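You operate a simulated robot arm through the tools that you are given. There is no shell and no other tool. Be economical: measure what you need, move in short steps, check, and stop when the job is done.

Carry out the task below with a simulated robot arm. There is one attempt and no reset: what you move stays moved.

TASK
Tare the open jar, fill it to 100 ml with plain water and weigh the water.
Fine: press tare once; leave the jar open on the pan, balance on; close the knob. Set down upright: glass jar.

Only the result counts: the job must be done as asked and must still hold three seconds after the hand-in. Knocking over, shifting, dropping, spilling or breaking anything else fails it.

THE ROBOT
A 6-joint arm with a two-finger parallel gripper, fixed in place. Base frame: the origin is at the foot of the arm, x ahead of it, y to its left, z up; the work surface is at about z = 0.9. Units: m, degrees, N and s.
With the tool pointing down near the work surface it reaches from about 0.24 to 0.66 m from the base axis. Its first joint turns from -66.0 to 66.0 degrees. Payload 2.9 kg.
The TCP is the grasp point between the finger pads, 0.03 m short of the fingertips. In the tool frame z runs along the fingers and y along their closing line. Largest opening 0.11 m; finger width 0.02, thickness 0.01; the body of the gripper, 0.048 by 0.112 m, starts 0.055 m behind the TCP.
Orientation is told as [roll, pitch, yaw] about the base's x, y, z axes, in that order, counted from this pose: with the fingers straight down and closing along the base's y, the tool's x points along the base's -x, its y along +y and its z along -z.

THE INTERFACE
- The arm moves only by the tool jog_arm. Its argument "targets" is text: rows parted by semicolons, each of 7 numbers parted by spaces: the turn, a rotation vector about the tool's x, y, z in units of 6 degrees (1.0 is 6 degrees), then the shift along the tool's x, y, z in units of 25 mm (1.0 is 25 mm), then the gripper command, from -1 (fully open) to 1 (shut), values between in proportion. In form: rx ry rz x y z hand; .... A call has 1 to 12 rows; each row shifts and turns the commanded pose from where the row before left it, along the tool's axes as they then stand. A call with a number of a shift or a turn outside -1 to 1 is refused whole. A row lasts 0.2 s, in which the tool goes at most 0.05 m and 8.6 degrees; a call with a longer step from one row to the next is refused whole, and so is a gripper value outside its range. A pose out of reach is approached as far as the arm can. The call stops where the force on the tool passes 70 N (or 10 N more than at its start, if that is more) or the arm is blocked; 0.2 s more then pass. Each finger travels about 0.108 m/s and halts on what it meets, pressing with about 38 N; the grip force reading is that of the motor and also rises with nothing between the fingers. The clock runs only during rows and for 0.2 s after the last one: add rows that do not move to give the fingers time. The reply holds the time, the measured pose of the TCP, the force on the tool along the base axes, the opening and the grip force, in the units named above and with some noise, with the torque about the TCP (base axes, N m) and any sound that the robot's microphone picked up.
- Cameras (640 x 400 px; columns grow to the right, rows downward): "scene" is fixed at [0.0781, 0.4401, 1.4212]; the picture's right is [-0.63, -0.77, 0.00], its down [-0.17, 0.14, -0.97] and it looks along [0.75, -0.62, -0.22] (base axes); focal length 267 px, centre (320, 200). "wrist" rides on the gripper at [0.072, 0.017, -0.103] in the tool frame; the picture's right is [-0.23, 0.97, 0.00], its down [-0.76, -0.18, -0.62] and it looks along [-0.61, -0.14, 0.78] (tool axes); focal length 222 px, centre (320, 200). There is no depth. A picture from a camera that has moved, and an enlarged one, comes with that camera's place and axes in the base frame and with its lens. The place of the scene camera against the robot may be out by one fixed shift of up to 0.018 m in any direction.
- snapshot(camera): a new picture of that camera. The clock stands still meanwhile.
- enlarge(camera, box): a new picture of the part [left, top, right, bottom] of that camera's present view, enlarged. The clock stands still meanwhile.
- close_job(): hands the job in; it is judged then, once.

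Go step by step. Nothing tells you positions but the pictures and the camera data: compare them with the known pose of the tool, close in by small moves and look again before you grip or let go. The budget is 120 turns and 76 pictures, counting those below and the enlarged ones. Unless the task says otherwise, let go and move clear before handing in, and close with one line.

The tools are called after "Request:" as name(argument=value, ...) on one line, values as JSON. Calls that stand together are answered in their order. jog_arm: Moves the arm, as the interface text tells. Its arguments: {"type":"object","properties":{"targets":{"type":"string"}},"required":["targets"]} The other tools are called the same way: snapshot (camera) takes a picture; enlarge (camera, box) takes an enlarged picture of a part of a camera's view; close_job () hands the job in.

At the start:

```text
time: 0.0
position: [0.3136, 0.049, 1.3733]
ee_rot: [0.0, -0.1, 0.0]
ft_force: [0.6, -0.9, -0.6]
moment: [0.0, 0.0, 0.01]
finger_gap: 0.1099
grip_force: 0.2
```

scene: 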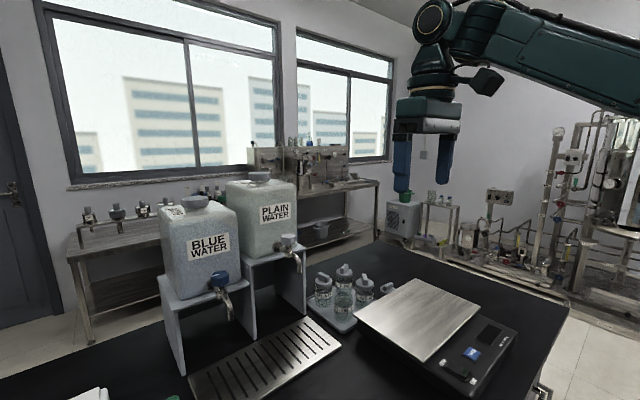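
wrist: 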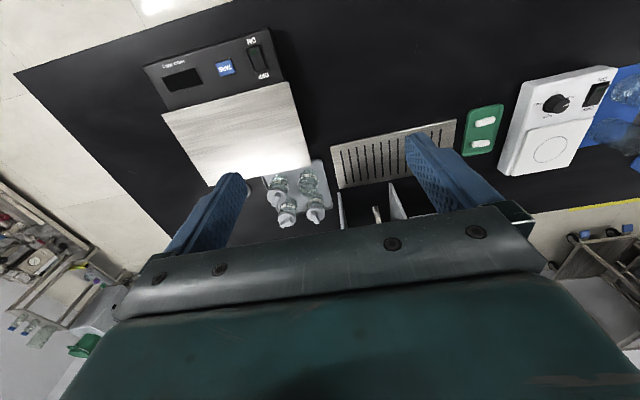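

I see a balance with a display, tare button and power switch, two water carboys with taps over a drip tray, and several jars on a coaster. I'll look closer first.

Request:
enlarge(camera="scene", box=[290, 240, 530, 390])

Request:
enlarge(camera="scene", box=[150, 170, 390, 320])

Request:
enlarge(camera="wrist", box=[120, 20, 440, 240])

Request:
enlarge(camera="wrist", box=[400, 20, 640, 220])

```text
2.67 times, centred on (410, 315) of scene
camera zoom: at [0.0781, 0.4401, 1.4212], right [-0.63, -0.77, 0.0], down [-0.17, 0.14, -0.97], along [0.75, -0.62, -0.22], focal length 713 px, centre (80, -107)
```

zoom: 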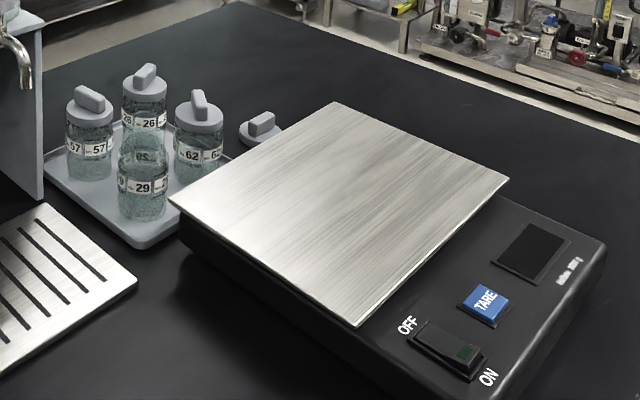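

```text
2.67 times, centred on (270, 245) of scene
camera zoom: at [0.0781, 0.4401, 1.4212], right [-0.63, -0.77, 0.0], down [-0.17, 0.14, -0.97], along [0.75, -0.62, -0.22], focal length 713 px, centre (453, 80)
```

zoom: 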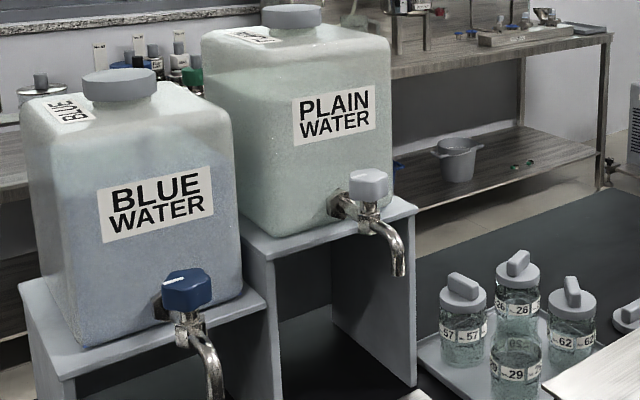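

```text
1.82 times, centred on (280, 130) of wrist
camera zoom: at [0.2416, 0.0656, 1.4748], right [0.23, 0.97, 0.0], down [0.76, -0.18, 0.62], along [0.61, -0.14, -0.78], focal length 404 px, centre (393, 327)
```

zoom: 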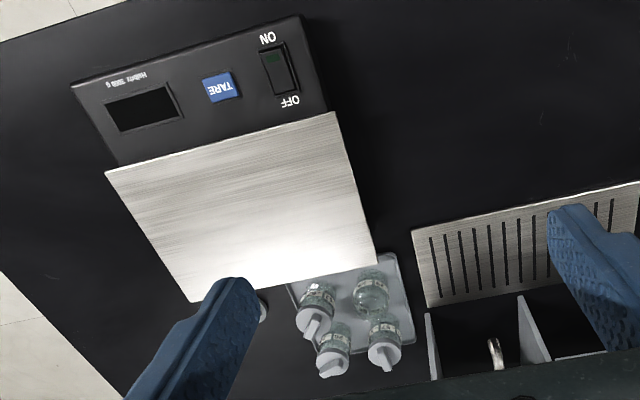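

```text
2.00 times, centred on (520, 120) of wrist
camera zoom: at [0.2416, 0.0656, 1.4748], right [0.23, 0.97, 0.0], down [0.76, -0.18, 0.62], along [0.61, -0.14, -0.78], focal length 444 px, centre (-80, 360)
```

zoom: 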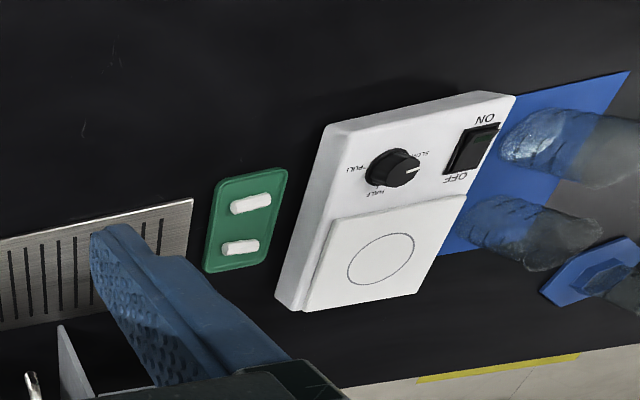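

The open jar is No 29 near (0.57, -0.04). The balance pan centre is near (0.42, -0.17), with TARE near (0.27, -0.14) and the power switch near (0.27, -0.07). The display looks dark, so I'll go over the switch with the fingers shut and look.

Request:
jog_arm(targets="0 0 0 0.157 -0.397 1 1;0 0 0 0.157 -0.397 1 1;0 0 0 0.157 -0.397 1 1;0 0 0 0.157 -0.397 1 1;0 0 0 0.157 -0.397 1 1;0 0 0 0.157 -0.397 1 1;0 0 0 0.157 -0.397 1 1;0 0 0 0.157 -0.397 1 1;0 0 0 0.157 -0.397 1 1;0 0 0 0.157 -0.397 1 1;0 0 0 0.157 -0.397 1 1;0 0 0 0.157 -0.397 1 1")

Request:
snapshot(camera="wrist")

Request:
enlarge(camera="scene", box=[400, 280, 560, 380])

```text
time: 2.6
position: [0.2684, -0.0717, 1.0704]
ee_rot: [-0.1, 0.0, -0.1]
ft_force: [-0.5, -0.1, -0.6]
moment: [0.0, 0.02, -0.01]
finger_gap: 0.0
grip_force: 37.8
```

```text
69 pictures are left
camera wrist: at [0.1956, -0.0534, 1.1732], right [0.23, 0.97, 0.0], down [0.76, -0.18, 0.62], along [0.61, -0.14, -0.78], focal length 222 px, centre (320, 200)
```

wrist: 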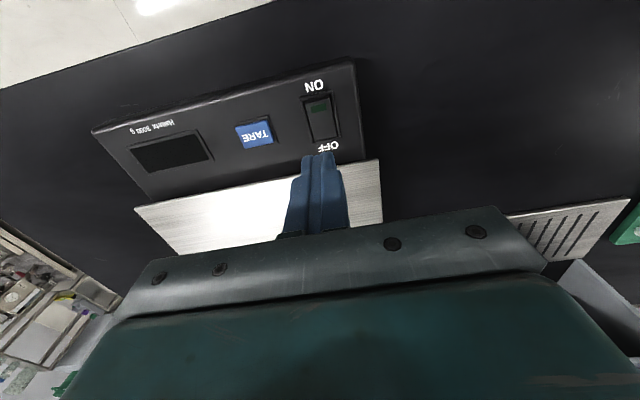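

```text
4.00 times, centred on (480, 330) of scene
camera zoom: at [0.0781, 0.4401, 1.4212], right [-0.63, -0.77, 0.0], down [-0.17, 0.14, -0.97], along [0.75, -0.62, -0.22], focal length 1069 px, centre (-320, -320)
```

zoom: 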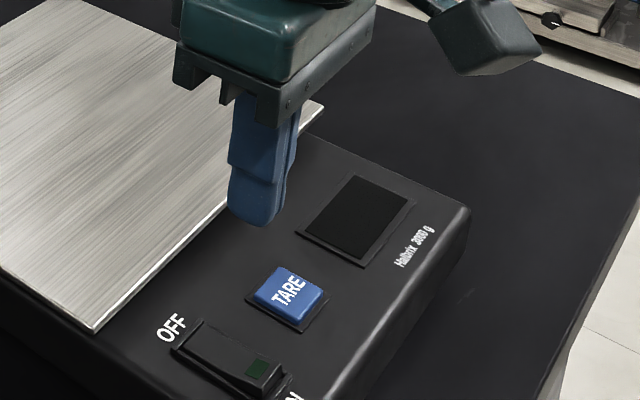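

The rocker's ON end stands high, so the balance is off. Its ON end is near (0.253, -0.07), z≈0.96. I'll line up and come down slowly.

Request:
jog_arm(targets="0 0 0 0.62 0 0.6 1;0 0 0 0 0 0.8 1;0 0 0 0 0 0.8 1;0 0 0 0 0 0.4 1")

Request:
enlarge(camera="wrist", box=[220, 60, 420, 200])

Request:
enlarge(camera="scene", box=[400, 280, 560, 380])

```text
time: 3.6
position: [0.2519, -0.0705, 1.0067]
ee_rot: [0.0, 0.1, 0.0]
ft_force: [0.5, -0.4, -0.4]
moment: [-0.02, 0.02, -0.03]
finger_gap: 0.0
grip_force: 37.6
```

```text
2.86 times, centred on (320, 130) of wrist
camera zoom: at [0.1797, -0.0532, 1.1093], right [0.23, 0.97, 0.0], down [0.76, -0.18, 0.62], along [0.61, -0.14, -0.78], focal length 635 px, centre (320, 400)
```

zoom: 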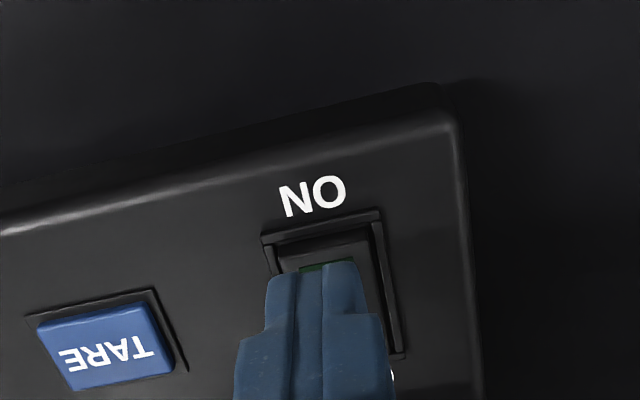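

```text
4.00 times, centred on (480, 330) of scene
camera zoom: at [0.0781, 0.4401, 1.4212], right [-0.63, -0.77, 0.0], down [-0.17, 0.14, -0.97], along [0.75, -0.62, -0.22], focal length 1069 px, centre (-320, -320)
```

zoom: 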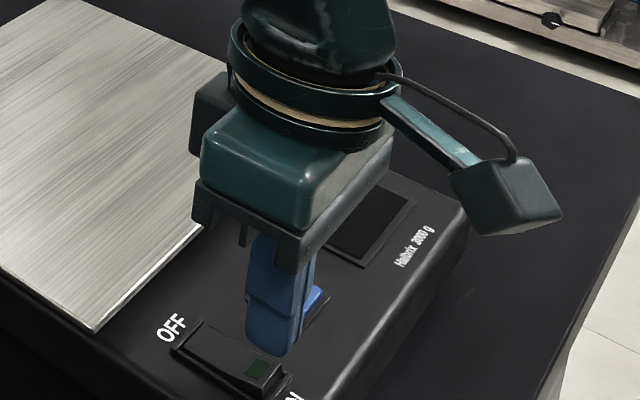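

The tips hang slightly towards the frame edge, so I'll shift 12 mm forward and press down in small steps.

Request:
jog_arm(targets="0 0 0 -0.48 0.08 0 1;0 0 0 0 0 0.5 1;0 0 0 0 0 0.2 1;0 0 0 0 0 0.1 1;0 0 0 0 0 0.1 1")

Request:
enlarge(camera="wrist", box=[220, 60, 420, 200])

```text
time: 4.8
position: [0.2631, -0.0695, 0.9878]
ee_rot: [-0.1, -0.1, 0.0]
ft_force: [-7.9, 0.8, 14.5]
moment: [0.05, 0.19, -0.02]
finger_gap: 0.0
grip_force: 37.7
heard: click
stopped in row 5: the force on the tool passed its limit at 79 N (the readings are from after the stop); the commanded pose is now the measured one
```

```text
2.86 times, centred on (320, 130) of wrist
camera zoom: at [0.191, -0.0504, 1.0901], right [0.23, 0.97, 0.0], down [0.76, -0.18, 0.62], along [0.61, -0.14, -0.78], focal length 635 px, centre (320, 400)
```

zoom: 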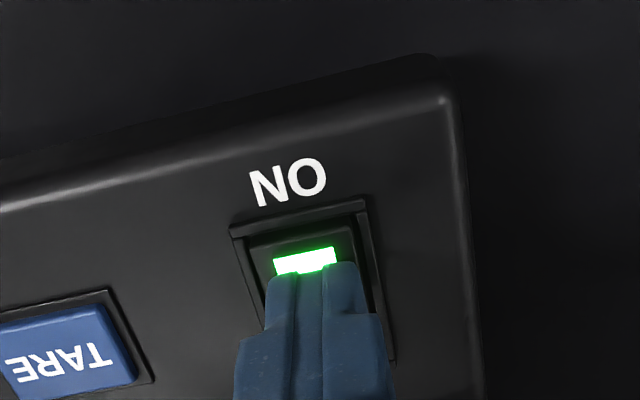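

The green lamp is lit, so the balance is on. I'll rise and look at the display.

Request:
jog_arm(targets="0 0 0 0 0 -1 1;0 0 0 0 0 -1 1;0 0 0 0 0 -1 1;0 0 0 0 0 -1 1;0 0 0 -1 0 -1 -1;0 0 0 -1 0 -1 -1;0 0 0 -1 0 -1 -1")

Request:
snapshot(camera="wrist")

Request:
enlarge(camera="scene", box=[400, 280, 560, 380])

```text
time: 6.4
position: [0.3377, -0.0677, 1.1615]
ee_rot: [0.0, -0.1, 0.0]
ft_force: [-0.3, 0.1, -0.7]
moment: [-0.03, 0.0, -0.04]
finger_gap: 0.1097
grip_force: 0.1
```

```text
64 pictures are left
camera wrist: at [0.2654, -0.0487, 1.2629], right [0.23, 0.97, 0.0], down [0.76, -0.18, 0.62], along [0.61, -0.14, -0.78], focal length 222 px, centre (320, 200)
```

wrist: 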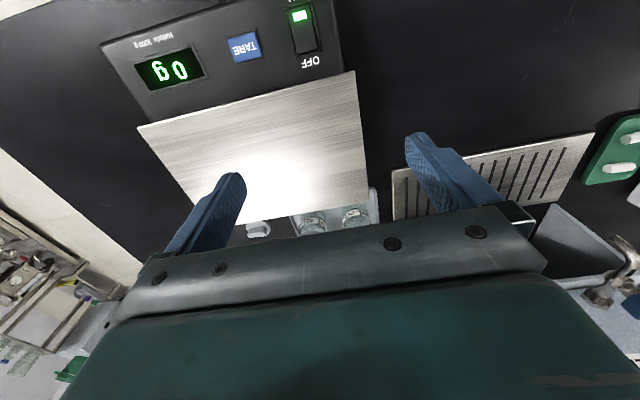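

```text
4.00 times, centred on (480, 330) of scene
camera zoom: at [0.078, 0.4401, 1.4212], right [-0.63, -0.77, 0.0], down [-0.17, 0.14, -0.97], along [0.75, -0.62, -0.22], focal length 1069 px, centre (-320, -320)
```

zoom: 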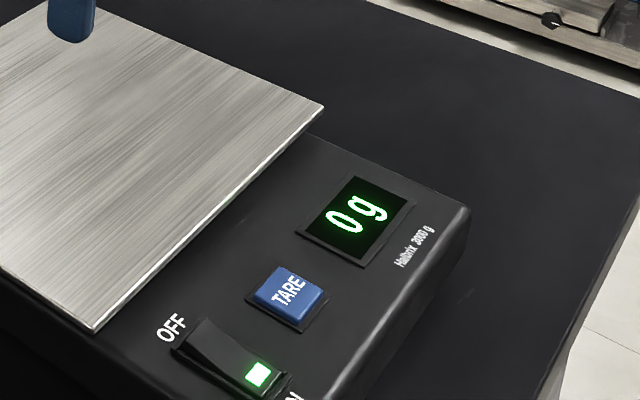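

The balance reads 0 g. Next I'll tilt the tool forward so the wrist camera looks level at the taps and jars.

Request:
jog_arm(targets="0 -0.94 0 0 0.6 0 -1;0 -0.94 0 0 0.6 0 -1;0 -0.94 0 0 0.6 0 -1;0 -0.94 0 0 0.6 0 -1;0 -0.94 0 0 0.6 0 -1;0 -0.94 0 0 0.6 0 -1;0 -0.94 0 0 0.6 0 -1;0 -0.94 0 0 0.6 0 -1;0 0 0 0.12 0.48 0.73 -1;0 0 0 0.12 0.48 0.73 -1;0 0 0 0.12 0.48 0.73 -1;0 0 0 0.12 0.48 0.73 -1")

Request:
snapshot(camera="wrist")

Request:
snapshot(camera="scene")

```text
time: 9.0
position: [0.3818, 0.1004, 1.1029]
ee_rot: [-0.1, -45.3, 0.0]
ft_force: [-0.4, 0.3, -0.5]
moment: [-0.02, 0.0, 0.02]
finger_gap: 0.11
grip_force: 0.1
```

```text
62 pictures are left
camera wrist: at [0.2574, 0.1185, 1.1225], right [0.16, 0.97, 0.16], down [0.09, -0.18, 0.98], along [0.98, -0.14, -0.12], focal length 222 px, centre (320, 200)
```

wrist: 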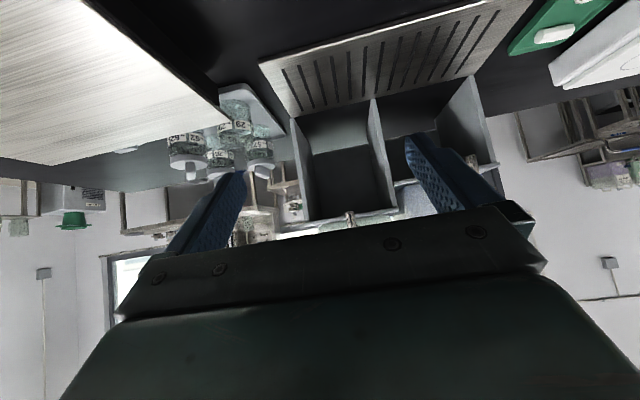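

```text
61 pictures are left
```

scene: 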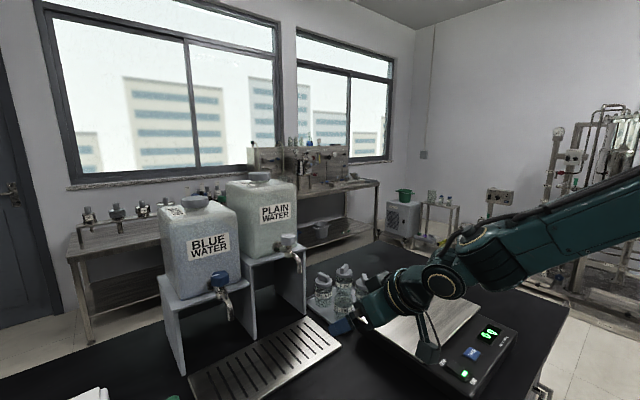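

The plain spout outlet looks to be near (0.57, 0.11, 1.12), over the drip tray (x 0.50–0.65). I'll go higher to see the knob.

Request:
jog_arm(targets="0 0 0 -0.71 0 -0.71 -1;0 0 0 -0.71 0 -0.71 -1;0 0 0 -0.71 0 -0.71 -1;0 0 0 -0.71 0 -0.71 -1;0 0 0 -0.71 0 -0.71 -1;0 0 0 -0.71 0 -0.71 -1;0 0 0 -0.71 0 -0.71 -1")

Request:
snapshot(camera="wrist")

Request:
enlarge(camera="scene", box=[200, 215, 320, 315])

```text
time: 10.6
position: [0.3826, 0.1005, 1.2801]
ee_rot: [0.0, -45.3, 0.0]
ft_force: [0.0, 0.2, -1.4]
moment: [-0.02, -0.03, 0.0]
finger_gap: 0.1102
grip_force: 0.1
```

```text
60 pictures are left
camera wrist: at [0.2576, 0.1178, 1.3005], right [0.16, 0.97, 0.16], down [0.09, -0.18, 0.98], along [0.98, -0.14, -0.12], focal length 222 px, centre (320, 200)
```

wrist: 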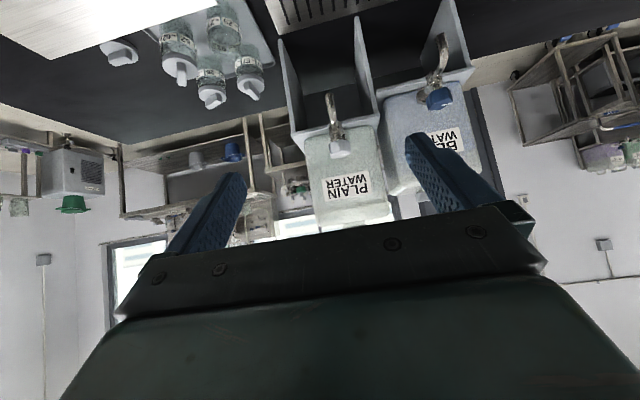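

```text
4.00 times, centred on (260, 265) of scene
camera zoom: at [0.0781, 0.4401, 1.4212], right [-0.63, -0.77, 0.0], down [-0.17, 0.14, -0.97], along [0.75, -0.62, -0.22], focal length 1069 px, centre (560, -60)
```

zoom: 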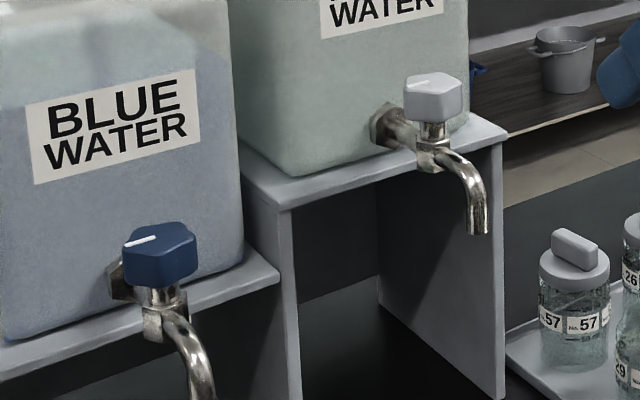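

The plain knob (vertical axis) is near (0.595, 0.114, 1.187), its outlet near (0.56, 0.113, 1.113). Next is a close look at the jars.

Request:
enlarge(camera="scene", box=[300, 255, 400, 335])

Request:
enlarge(camera="wrist", box=[80, 0, 300, 120])

Request:
enlarge(camera="wrist", box=[280, 80, 400, 170])

```text
5.00 times, centred on (350, 295) of scene
camera zoom: at [0.0781, 0.4401, 1.4212], right [-0.63, -0.77, 0.0], down [-0.17, 0.14, -0.97], along [0.75, -0.62, -0.22], focal length 1336 px, centre (170, -275)
```

zoom: 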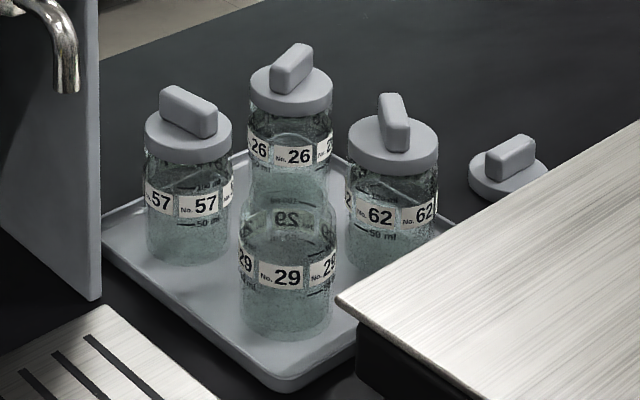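

```text
2.91 times, centred on (190, 60) of wrist
camera zoom: at [0.2576, 0.1178, 1.3005], right [0.16, 0.97, 0.16], down [0.09, -0.18, 0.98], along [0.98, -0.14, -0.12], focal length 646 px, centre (698, 607)
```

zoom: 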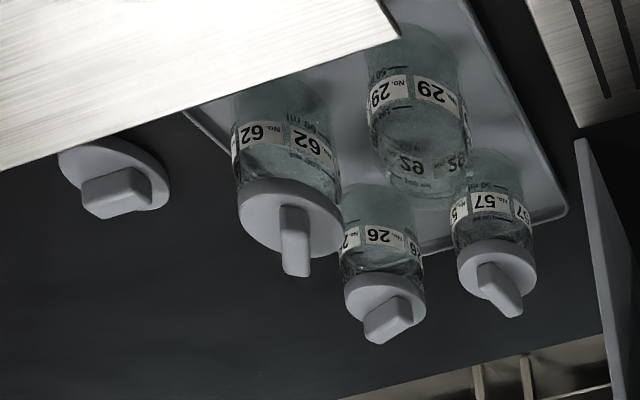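

```text
4.44 times, centred on (340, 125) of wrist
camera zoom: at [0.2576, 0.1178, 1.3005], right [0.16, 0.97, 0.16], down [0.09, -0.18, 0.98], along [0.98, -0.14, -0.12], focal length 987 px, centre (231, 533)
```

zoom: 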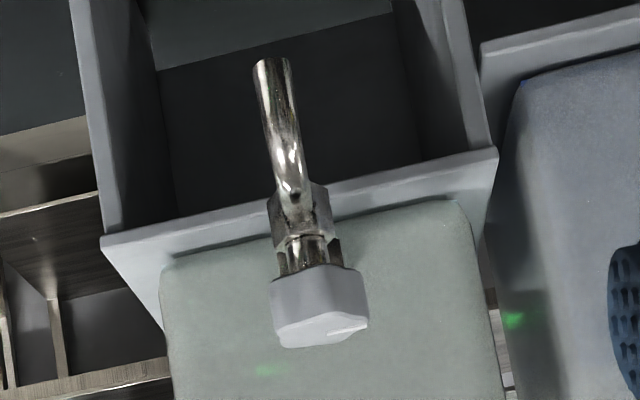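

The open jar 29 is near (0.575, -0.046), with its rim at z≈0.98. I'll set a 30° tilt to clear the pan edge, fingers about 70 mm apart, and stop short along the approach line.

Request:
jog_arm(targets="0 0.833 0 0 0 0 -0.27;0 0.833 0 0 0 0 -0.27;0 0.833 0 0 0 0 -0.27;0 0 0 0 -0.653 1 -0.27;0 0 0 0 -0.653 1 -0.27;0 0 0 0 -0.653 1 -0.27;0 0 0 0 -0.653 1 -0.27;0 0 0 0 -0.653 1 -0.27;0 0 0 0 -0.653 1 -0.27;0 0 0 0 -0.653 1 -0.27;0 0 0 0 -0.653 1 -0.27;0 0 0 0 -0.653 1 -0.27")

Request:
snapshot(camera="wrist")

Request:
enlarge(camera="scene", box=[280, 215, 440, 335])

```text
time: 13.2
position: [0.4953, -0.0466, 1.0837]
ee_rot: [0.0, -30.2, -0.1]
ft_force: [0.3, 0.4, -0.2]
moment: [0.0, 0.01, 0.01]
finger_gap: 0.0699
grip_force: 0.1
```

```text
55 pictures are left
camera wrist: at [0.3806, -0.0285, 1.1366], right [0.2, 0.97, 0.11], down [0.34, -0.18, 0.92], along [0.92, -0.14, -0.37], focal length 222 px, centre (320, 200)
```

wrist: 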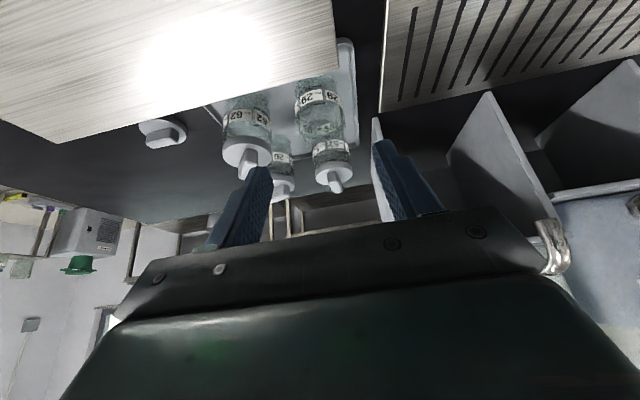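

```text
3.33 times, centred on (360, 275) of scene
camera zoom: at [0.0781, 0.4401, 1.4212], right [-0.63, -0.77, 0.0], down [-0.17, 0.14, -0.97], along [0.75, -0.62, -0.22], focal length 891 px, centre (187, -50)
```

zoom: 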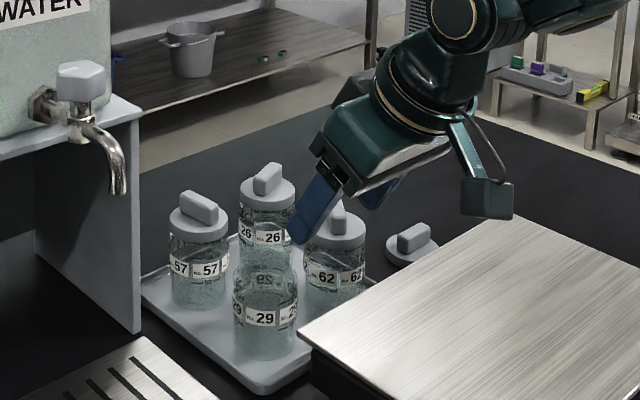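

My estimate of jar 29 is holding at about (0.571, -0.044). I'll advance straight along the fingers in short rows, hand still open.

Request:
jog_arm(targets="0 0 0 0 0.1 0.7 -0.27;0 0 0 0 0 0.7 -0.27;0 0 0 0 0 0.7 -0.27;0 0 0 0 0 0.7 -0.27;0 0 0 0 0 0.7 -0.27;0 0 0 0 0 0.7 -0.27;0 0 0 0 0 0.7 -0.27")

Request:
enlarge(camera="wrist", box=[200, 40, 440, 220])

Request:
enlarge(camera="scene", box=[300, 240, 420, 330])

```text
time: 14.8
position: [0.5568, -0.0449, 0.9786]
ee_rot: [-0.1, -30.2, 0.0]
ft_force: [-0.3, 0.5, -0.5]
moment: [-0.08, -0.03, 0.01]
finger_gap: 0.0698
grip_force: 0.1
```

```text
2.22 times, centred on (320, 130) of wrist
camera zoom: at [0.4419, -0.0264, 1.0302], right [0.2, 0.97, 0.11], down [0.34, -0.18, 0.92], along [0.92, -0.14, -0.37], focal length 494 px, centre (320, 356)
```

zoom: 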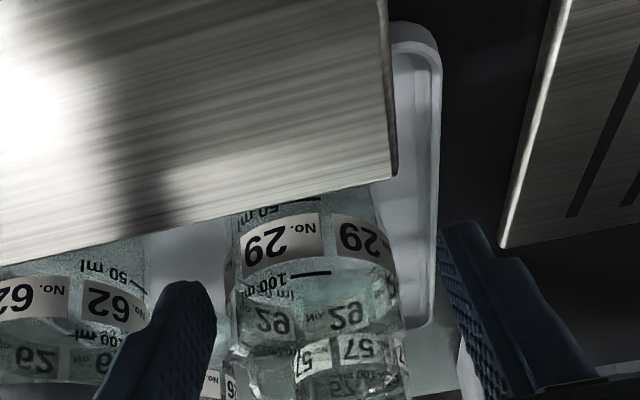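

```text
4.44 times, centred on (360, 285) of scene
camera zoom: at [0.0781, 0.4401, 1.4212], right [-0.63, -0.77, 0.0], down [-0.17, 0.14, -0.97], along [0.75, -0.62, -0.22], focal length 1188 px, centre (142, -178)
```

zoom: 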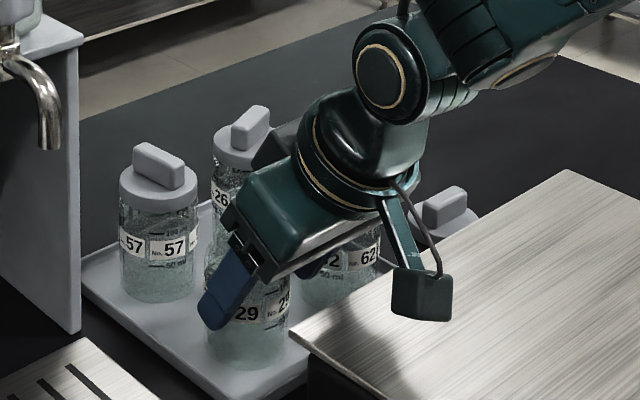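

The camera box is getting close to the pan, so I'll reduce the tilt to 20° before the final approach. Then I'll close around the jar.

Request:
jog_arm(targets="0 0.835 0 0 0 0 -0.27;0 0.835 0 0 0 0 -0.27;0 0 0 -0.145 0.06 0.4 -0.27;0 0 0 -0.145 0 0.4 -0.27")

Request:
enlarge(camera="wrist", box=[200, 40, 440, 220])

Request:
enlarge(camera="scene", box=[300, 240, 420, 330])

```text
time: 15.8
position: [0.5701, -0.0426, 0.9633]
ee_rot: [0.0, -20.3, 0.0]
ft_force: [0.3, 0.1, 0.2]
moment: [0.0, 0.01, 0.0]
finger_gap: 0.0696
grip_force: 0.1
```

```text
2.22 times, centred on (320, 130) of wrist
camera zoom: at [0.4667, -0.0245, 1.0339], right [0.21, 0.97, 0.08], down [0.5, -0.18, 0.85], along [0.84, -0.14, -0.52], focal length 494 px, centre (320, 356)
```

zoom: 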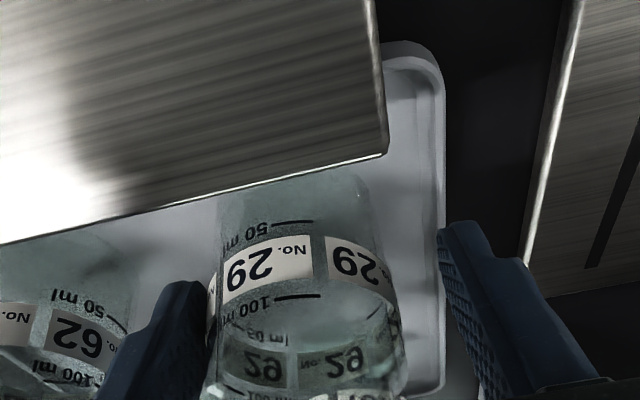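

```text
4.44 times, centred on (360, 285) of scene
camera zoom: at [0.0781, 0.4401, 1.4212], right [-0.63, -0.77, 0.0], down [-0.17, 0.14, -0.97], along [0.75, -0.62, -0.22], focal length 1188 px, centre (142, -178)
```

zoom: 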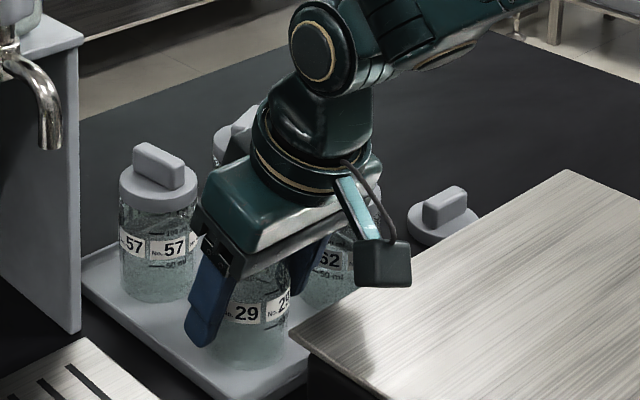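

The jar is centred between the fingers, so I'll grip it.

Request:
jog_arm(targets="0 0 0 0 0 0 0;0 0 0 0 0 0 0.3;0 0 0 0 0 0 0.3;0 0 0 0 0 0 0.3")

Request:
enlarge(camera="scene", box=[300, 240, 420, 330])

```text
time: 16.8
position: [0.5701, -0.0424, 0.9627]
ee_rot: [0.0, -20.2, 0.0]
ft_force: [-0.6, -0.2, -0.6]
moment: [0.01, 0.03, -0.02]
finger_gap: 0.055
grip_force: 38.0
```

```text
4.44 times, centred on (360, 285) of scene
camera zoom: at [0.0781, 0.4401, 1.4212], right [-0.63, -0.77, 0.0], down [-0.17, 0.14, -0.97], along [0.75, -0.62, -0.22], focal length 1188 px, centre (142, -178)
```

zoom: 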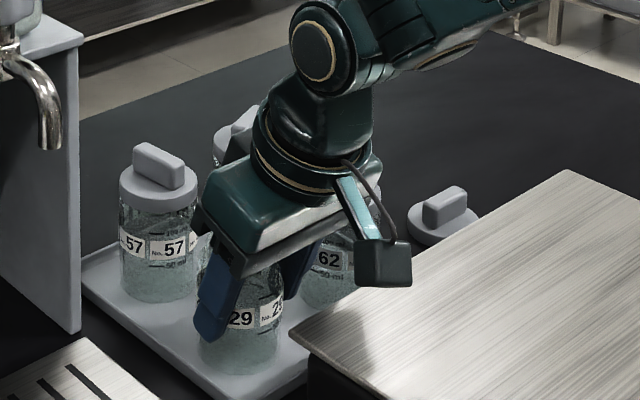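

The jar is gripped at 55 mm. I'll lift it straight up, then carry it over the pan.

Request:
jog_arm(targets="0 0 0 -0.171 0 -0.47 0.3;0 0 0 -0.342 0 -0.94 0.3;0 0 0 -0.342 0 -0.94 0.3;0 0 0 -0.342 0 -0.94 0.3;0 0 0 -0.342 0 -0.94 0.3;0 0 0 0.877 -0.585 -0.319 0.3;0 0 0 0.877 -0.585 -0.319 0.3;0 0 0 0.877 -0.585 -0.319 0.3;0 0 0 0.877 -0.585 -0.319 0.3;0 0 0 0.877 -0.585 -0.319 0.3;0 0 0 0.877 -0.585 -0.319 0.3;0 0 0 0 0 0 0.3")

Request:
enlarge(camera="scene", box=[290, 220, 530, 380])

Request:
snapshot(camera="wrist")

```text
time: 19.4
position: [0.4303, -0.1304, 1.0749]
ee_rot: [0.0, -20.2, 0.0]
ft_force: [0.3, -0.3, 0.3]
moment: [-0.02, 0.01, -0.01]
finger_gap: 0.0382
grip_force: 0.0
```

```text
2.50 times, centred on (410, 300) of scene
camera zoom: at [0.078, 0.4401, 1.4212], right [-0.63, -0.77, 0.0], down [-0.17, 0.14, -0.97], along [0.75, -0.62, -0.22], focal length 668 px, centre (95, -50)
```

zoom: 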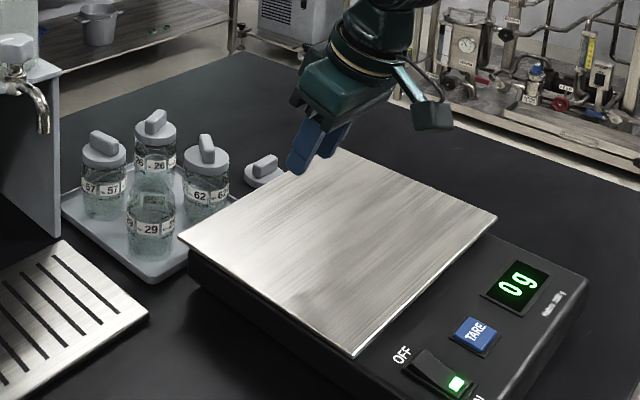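

```text
47 pictures are left
camera wrist: at [0.3271, -0.1129, 1.146], right [0.21, 0.97, 0.08], down [0.5, -0.18, 0.85], along [0.84, -0.14, -0.52], focal length 222 px, centre (320, 200)
```

wrist: 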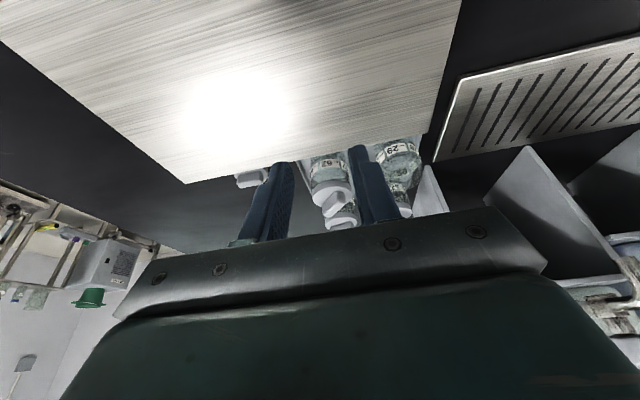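

The jar slipped out and stands upright in its place, so my grip was too high, near the shoulder. I'll go back to look and measure its height.

Request:
jog_arm(targets="0 0 0 -0.69 0.85 0.145 -0.27;0 0 0 -0.69 0.85 0.145 -0.27;0 0 0 -0.69 0.85 0.145 -0.27;0 0 0 -0.69 0.85 0.145 -0.27")

Request:
enlarge(camera="wrist", box=[240, 60, 400, 180])

Request:
enlarge(camera="scene", box=[310, 260, 390, 330])

```text
time: 20.4
position: [0.4989, -0.0465, 1.0839]
ee_rot: [-0.1, -20.2, 0.1]
ft_force: [0.1, 0.3, -0.4]
moment: [0.0, -0.03, 0.03]
finger_gap: 0.0699
grip_force: 0.0
```

```text
3.33 times, centred on (320, 120) of wrist
camera zoom: at [0.3965, -0.0268, 1.1563], right [0.21, 0.97, 0.08], down [0.5, -0.18, 0.85], along [0.84, -0.14, -0.52], focal length 740 px, centre (320, 467)
```

zoom: 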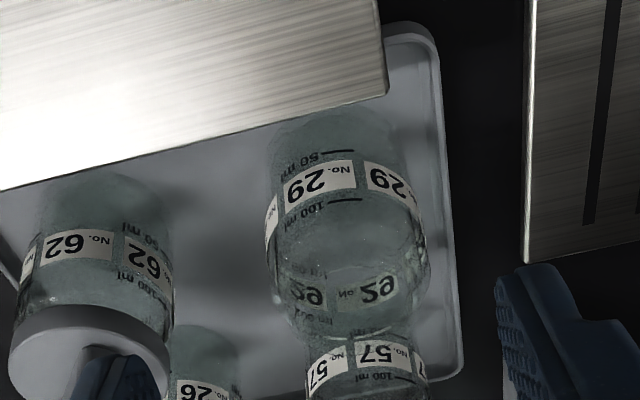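

```text
5.71 times, centred on (350, 295) of scene
camera zoom: at [0.0781, 0.4401, 1.4212], right [-0.63, -0.77, 0.0], down [-0.17, 0.14, -0.97], along [0.75, -0.62, -0.22], focal length 1528 px, centre (149, -343)
```

zoom: 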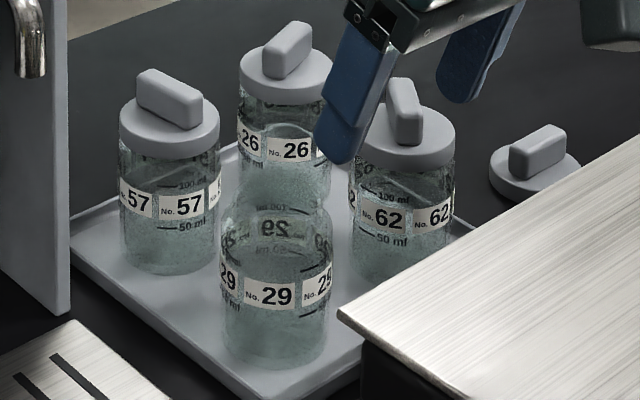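

Cross-checking the views, the jar centre is farther out at x≈0.59, with a diameter of about 0.06, so I had gripped it off-centre. I'll approach again with a wider opening at (0.592, -0.040, 0.96).

Request:
jog_arm(targets="0 0 0 -0.215 0.033 0.744 -0.4545;0 0 0 -0.215 0.033 0.744 -0.4545;0 0 0 -0.215 0.033 0.744 -0.4545;0 0 0 -0.215 0.033 0.744 -0.4545;0 0 0 -0.215 0.033 0.744 -0.4545;0 0 0 -0.215 0.033 0.744 -0.4545;0 0 0 -0.215 0.033 0.744 -0.4545;0 0 0 -0.215 0.033 0.744 -0.4545")

Request:
enlarge(camera="wrist", box=[200, 40, 440, 220])

Request:
enlarge(camera="scene", box=[310, 260, 390, 330])

```text
time: 22.2
position: [0.5904, -0.039, 0.961]
ee_rot: [0.0, -20.2, 0.0]
ft_force: [0.3, 0.1, 0.2]
moment: [-0.01, 0.0, 0.01]
finger_gap: 0.0801
grip_force: 0.0
```

```text
2.22 times, centred on (320, 130) of wrist
camera zoom: at [0.4872, -0.021, 1.0323], right [0.21, 0.97, 0.08], down [0.5, -0.18, 0.85], along [0.84, -0.14, -0.52], focal length 494 px, centre (320, 356)
```

zoom: 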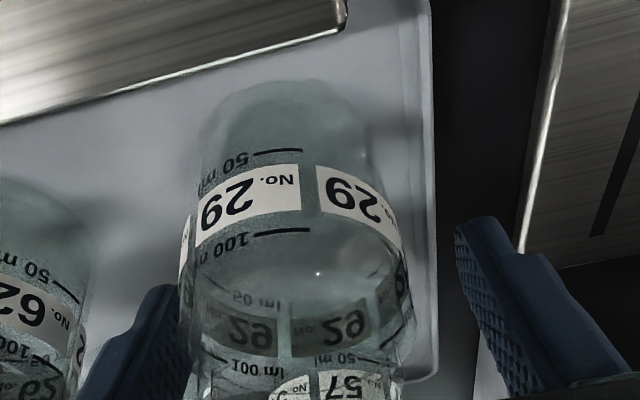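

```text
5.71 times, centred on (350, 295) of scene
camera zoom: at [0.0781, 0.4401, 1.4212], right [-0.63, -0.77, 0.0], down [-0.17, 0.14, -0.97], along [0.75, -0.62, -0.22], focal length 1528 px, centre (149, -343)
```

zoom: 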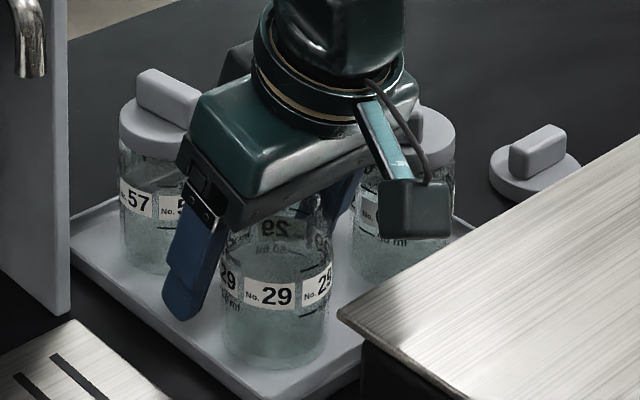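

The diameter and centre still disagree a little between views. I'll close here and compare the gap with the first grip (0.055).

Request:
jog_arm(targets="0 0 0 0 0 0 0;0 0 0 0 0 0 1;0 0 0 0 0 0 1;0 0 0 0 0 0 1")

Request:
enlarge(camera="wrist", box=[200, 40, 440, 220])

```text
time: 23.2
position: [0.5911, -0.0399, 0.9611]
ee_rot: [-0.1, -20.3, 0.1]
ft_force: [0.6, 0.0, 0.7]
moment: [0.03, -0.11, -0.02]
finger_gap: 0.0552
grip_force: 38.5
```

```text
2.22 times, centred on (320, 130) of wrist
camera zoom: at [0.4871, -0.0211, 1.0324], right [0.21, 0.97, 0.08], down [0.5, -0.18, 0.85], along [0.84, -0.14, -0.52], focal length 494 px, centre (320, 356)
```

zoom: 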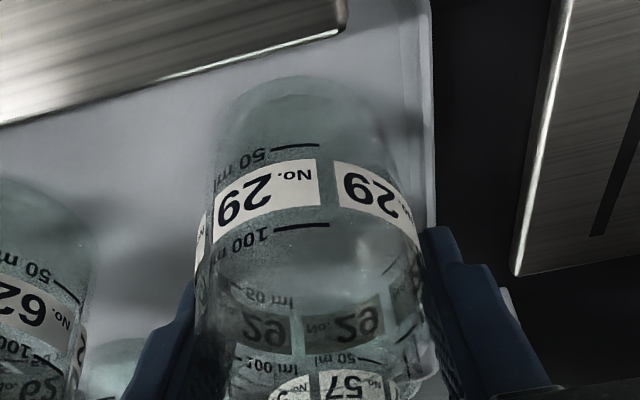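

The gap is 0.055 again, so that is the true diameter and this grip is near the centre. I'll lift a little, slowly, and check for slip.

Request:
jog_arm(targets="0 0 0 -0.1 0 -0.28 1;0 0 0 -0.14 0 -0.38 1;0 0 0 -0.14 0 -0.38 1;0 0 0 0 0 0 1")

Request:
enlarge(camera="wrist", box=[200, 40, 440, 220])

```text
time: 24.2
position: [0.5914, -0.0388, 0.9884]
ee_rot: [0.0, -20.2, 0.1]
ft_force: [0.2, -0.3, -1.4]
moment: [0.03, 0.0, -0.01]
finger_gap: 0.0546
grip_force: 37.7
```

```text
2.22 times, centred on (320, 130) of wrist
camera zoom: at [0.4867, -0.0212, 1.0599], right [0.21, 0.97, 0.08], down [0.5, -0.18, 0.85], along [0.84, -0.14, -0.52], focal length 494 px, centre (320, 356)
```

zoom: 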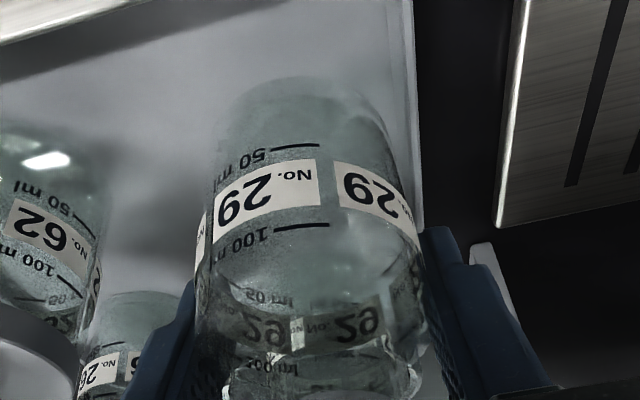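

The jar is rising with the hand. I'll lift it higher and carry it over the pan.

Request:
jog_arm(targets="0 0 0 -0.25 0 -0.7 1;0 0 0 -0.342 0 -0.94 1;0 0 0 -0.342 0 -0.94 1;0 0 0 -0.342 0 -0.94 1;0 0 0 0.5 -0.3 -0.182 1;0 0 0 0.9 -0.54 -0.327 1;0 0 0 0.9 -0.54 -0.327 1;0 0 0 0.9 -0.54 -0.327 1;0 0 0 0.9 -0.54 -0.327 1;0 0 0 0.9 -0.54 -0.327 1;0 0 0 0.9 -0.54 -0.327 1;0 0 0 0.15 -0.1 -0.055 1")

Request:
enlarge(camera="scene", box=[290, 220, 530, 380])

Request:
snapshot(camera="wrist")

```text
time: 26.8
position: [0.4288, -0.1311, 1.0811]
ee_rot: [0.1, -20.3, -0.1]
ft_force: [-0.3, 0.0, -2.1]
moment: [0.0, 0.0, 0.0]
finger_gap: 0.0548
grip_force: 38.3
```

```text
2.50 times, centred on (410, 300) of scene
camera zoom: at [0.0781, 0.44, 1.4212], right [-0.63, -0.77, 0.0], down [-0.17, 0.14, -0.97], along [0.75, -0.62, -0.22], focal length 668 px, centre (95, -50)
```

zoom: 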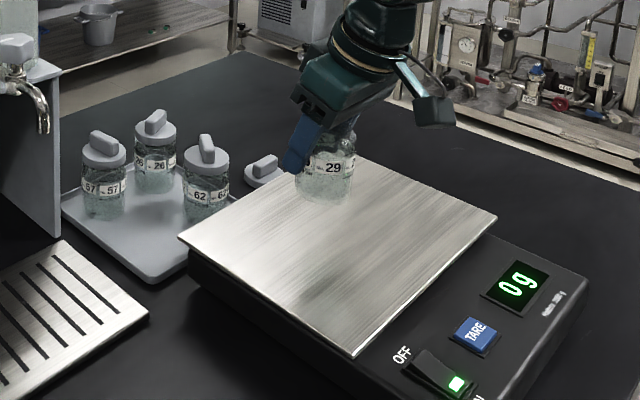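

```text
39 pictures are left
camera wrist: at [0.3256, -0.1123, 1.1509], right [0.21, 0.97, 0.08], down [0.5, -0.18, 0.85], along [0.84, -0.14, -0.52], focal length 222 px, centre (320, 200)
```

wrist: 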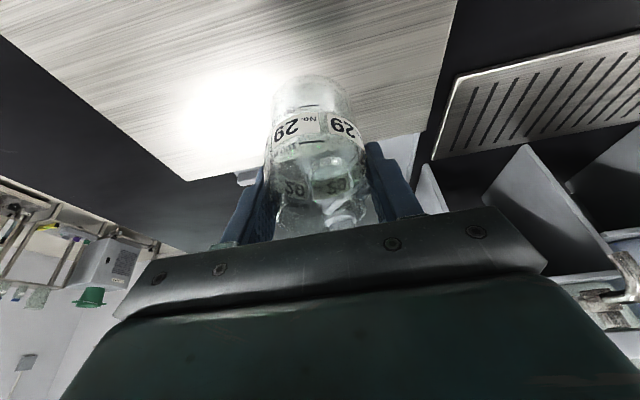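

The jar is held upright over the pan. I'll lower it to just above the pan and look.

Request:
jog_arm(targets="0 0 0 0.25 0 0.7 1;0 0 0 0.25 0 0.7 1;0 0 0 0 0 0 1")

Request:
enlarge(camera="scene", box=[370, 240, 530, 360])

```text
time: 27.6
position: [0.4308, -0.1301, 1.0426]
ee_rot: [0.0, -20.1, 0.0]
ft_force: [0.8, 0.2, -1.3]
moment: [0.0, 0.0, 0.0]
finger_gap: 0.0547
grip_force: 38.5
```

```text
3.33 times, centred on (450, 300) of scene
camera zoom: at [0.0781, 0.4401, 1.4212], right [-0.63, -0.77, 0.0], down [-0.17, 0.14, -0.97], along [0.75, -0.62, -0.22], focal length 891 px, centre (-113, -133)
```

zoom: 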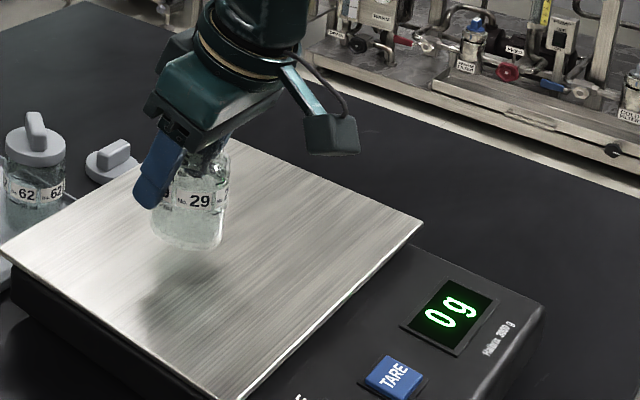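

It is still hanging free. I'll come down in 2 mm rows.

Request:
jog_arm(targets="0 0 0 0.0274 0 0.0752 1;0 0 0 0.0274 0 0.0752 1;0 0 0 0.0274 0 0.0752 1;0 0 0 0.0274 0 0.0752 1")

```text
time: 28.6
position: [0.4296, -0.1304, 1.0338]
ee_rot: [0.1, -20.2, 0.0]
ft_force: [0.7, -0.1, -0.8]
moment: [-0.04, -0.03, -0.02]
finger_gap: 0.055
grip_force: 38.5
```

Request:
jog_arm(targets="0 0 0 0.0274 0 0.0752 1;0 0 0 0.0274 0 0.0752 1")

Request:
enlarge(camera="scene", box=[370, 240, 530, 360])

```text
time: 29.2
position: [0.4303, -0.1312, 1.0313]
ee_rot: [0.2, -20.2, 0.0]
ft_force: [0.4, -0.2, -1.8]
moment: [0.01, -0.02, 0.02]
finger_gap: 0.0548
grip_force: 38.3
```

```text
3.33 times, centred on (450, 300) of scene
camera zoom: at [0.0781, 0.4401, 1.4212], right [-0.63, -0.77, 0.0], down [-0.17, 0.14, -0.97], along [0.75, -0.62, -0.22], focal length 891 px, centre (-113, -133)
```

zoom: 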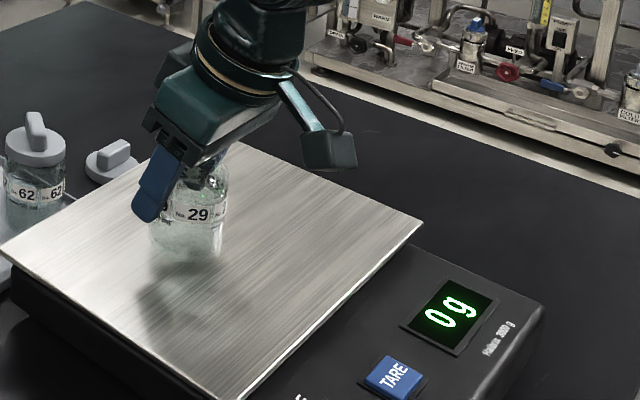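

Request:
jog_arm(targets="0 0 0 0.0274 0 0.0752 1;0 0 0 0.0274 0 0.0752 1;0 0 0 0.0274 0 0.0752 1")

```text
time: 30.0
position: [0.4298, -0.1307, 1.0262]
ee_rot: [0.0, -20.2, 0.0]
ft_force: [0.1, -0.6, -1.4]
moment: [0.02, -0.02, 0.01]
finger_gap: 0.0552
grip_force: 38.2
```

Request:
jog_arm(targets="0 0 0 0.0274 0 0.0752 1;0 0 0 0.0274 0 0.0752 1")

Request:
enlarge(camera="scene", box=[370, 240, 530, 360])

```text
time: 30.6
position: [0.4314, -0.131, 1.023]
ee_rot: [0.0, -20.4, 0.1]
ft_force: [-4.0, 4.7, 14.4]
moment: [0.33, 0.57, -0.05]
finger_gap: 0.0549
grip_force: 38.7
```

```text
3.33 times, centred on (450, 300) of scene
camera zoom: at [0.0778, 0.4402, 1.4211], right [-0.63, -0.77, 0.0], down [-0.17, 0.14, -0.97], along [0.75, -0.62, -0.22], focal length 891 px, centre (-113, -133)
```

zoom: 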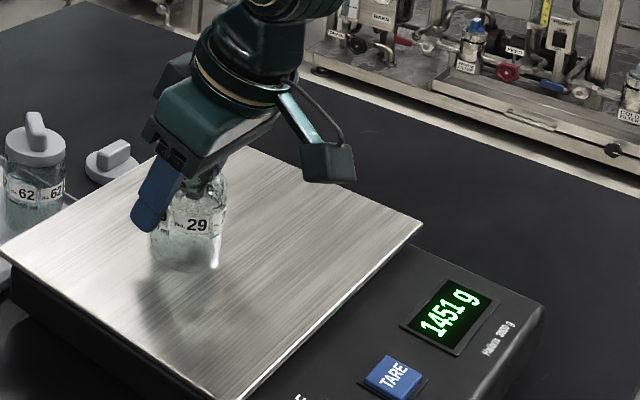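

Contact: the balance shows load at TCP z≈1.024. I'll ease up 1 mm, release, and back out.

Request:
jog_arm(targets="0 0 0 -0.0137 0 -0.0376 1;0 0 0 0 0 0 -0.2;0 0 0 0 0 0 -0.4545;0 0 0 0 0 0 -0.4545;0 0 0 0 0 -0.5 -0.4545;0 0 0 0 0 -0.9 -0.4545;0 0 0 0 0 -0.9 -0.4545;0 0 0 0 0 -0.9 -0.4545;0 0 0 0 0 -0.9 -0.4545")

Request:
enlarge(camera="scene", box=[370, 240, 530, 360])

Request:
enlarge(camera="wrist", box=[200, 0, 440, 220])

```text
time: 32.6
position: [0.3944, -0.1317, 1.1184]
ee_rot: [0.1, -20.3, 0.1]
ft_force: [-1.1, 0.9, 0.1]
moment: [-0.02, 0.02, -0.02]
finger_gap: 0.0801
grip_force: 0.0
```

```text
3.33 times, centred on (450, 300) of scene
camera zoom: at [0.078, 0.4401, 1.4212], right [-0.63, -0.77, 0.0], down [-0.17, 0.14, -0.97], along [0.75, -0.62, -0.22], focal length 891 px, centre (-113, -133)
```

zoom: 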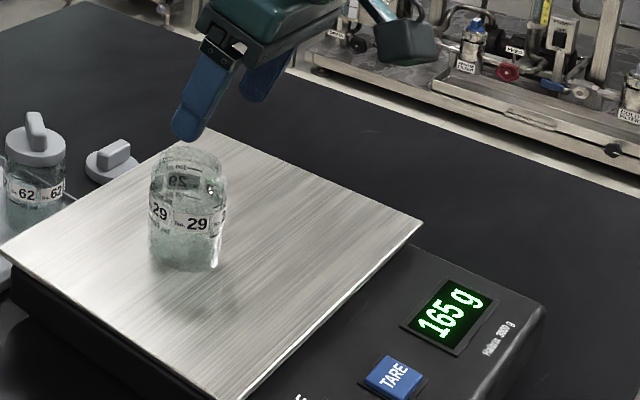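

```text
1.82 times, centred on (320, 110) of wrist
camera zoom: at [0.2912, -0.1133, 1.1903], right [0.21, 0.97, 0.08], down [0.5, -0.18, 0.85], along [0.84, -0.14, -0.52], focal length 404 px, centre (320, 364)
```

zoom: 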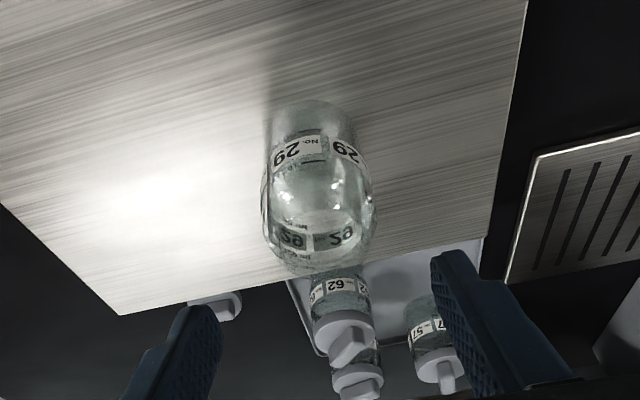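

The empty jar weighs 165 g and stands on the pan. I'll go upright with the fingers shut, over TARE near (0.266, -0.141).

Request:
jog_arm(targets="0 0.84 0 0 0 0 1;0 0.84 0 0 0 0 1;0 0.84 0 0 0 0 1;0 0.84 0 0 0 0 1;0 0 0 0.857 -0.06 0 1;0 0 0 0.857 -0.06 0 1;0 0 0 0.857 -0.06 0 1;0 0 0 0.857 -0.06 0.6 1;0 0 0 0.857 -0.06 0.6 1;0 0 0 0.857 -0.06 0.6 1;0 0 0 0 0 0.8 1;0 0 0 0 0 0.8 1")

Request:
enlarge(camera="wrist", box=[220, 60, 420, 200])

```text
time: 35.2
position: [0.2648, -0.1407, 1.0328]
ee_rot: [0.0, 0.0, -0.1]
ft_force: [-0.5, 0.3, -0.5]
moment: [0.01, -0.01, 0.01]
finger_gap: 0.0
grip_force: 38.1
```

```text
2.86 times, centred on (320, 130) of wrist
camera zoom: at [0.1932, -0.1219, 1.1357], right [0.23, 0.97, 0.0], down [0.76, -0.18, 0.62], along [0.61, -0.14, -0.78], focal length 635 px, centre (320, 400)
```

zoom: 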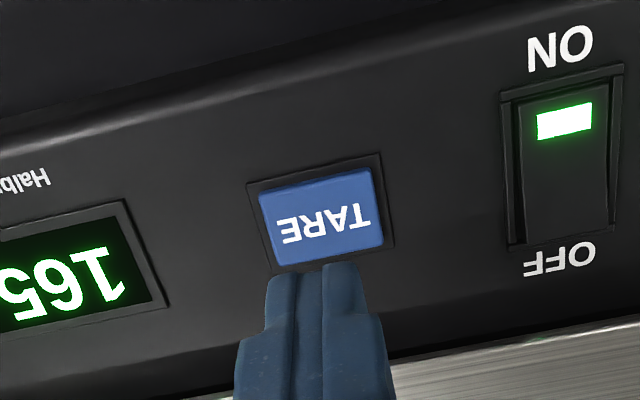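

The tip lines up with the TARE button. I'll press down steadily.

Request:
jog_arm(targets="0 0 0 -0.06 0.08 0.7 1;0 0 0 0 0 0.7 1;0 0 0 0 0 0.1 1;0 0 0 0 0 0.1 1;0 0 0 0 0 0.1 1")

```text
time: 36.4
position: [0.2679, -0.1384, 0.9905]
ee_rot: [0.0, 0.0, 0.0]
ft_force: [-0.4, 0.1, 0.2]
moment: [-0.02, 0.01, -0.01]
finger_gap: 0.0002
grip_force: 38.2
```

Request:
jog_arm(targets="0 0 0 0 0 0.08 1;0 0 0 0 0 0.08 1")

```text
time: 37.0
position: [0.269, -0.1368, 0.9863]
ee_rot: [0.0, -0.1, 0.0]
ft_force: [1.1, 0.0, -0.3]
moment: [-0.04, 0.01, 0.0]
finger_gap: 0.0
grip_force: 37.6
```

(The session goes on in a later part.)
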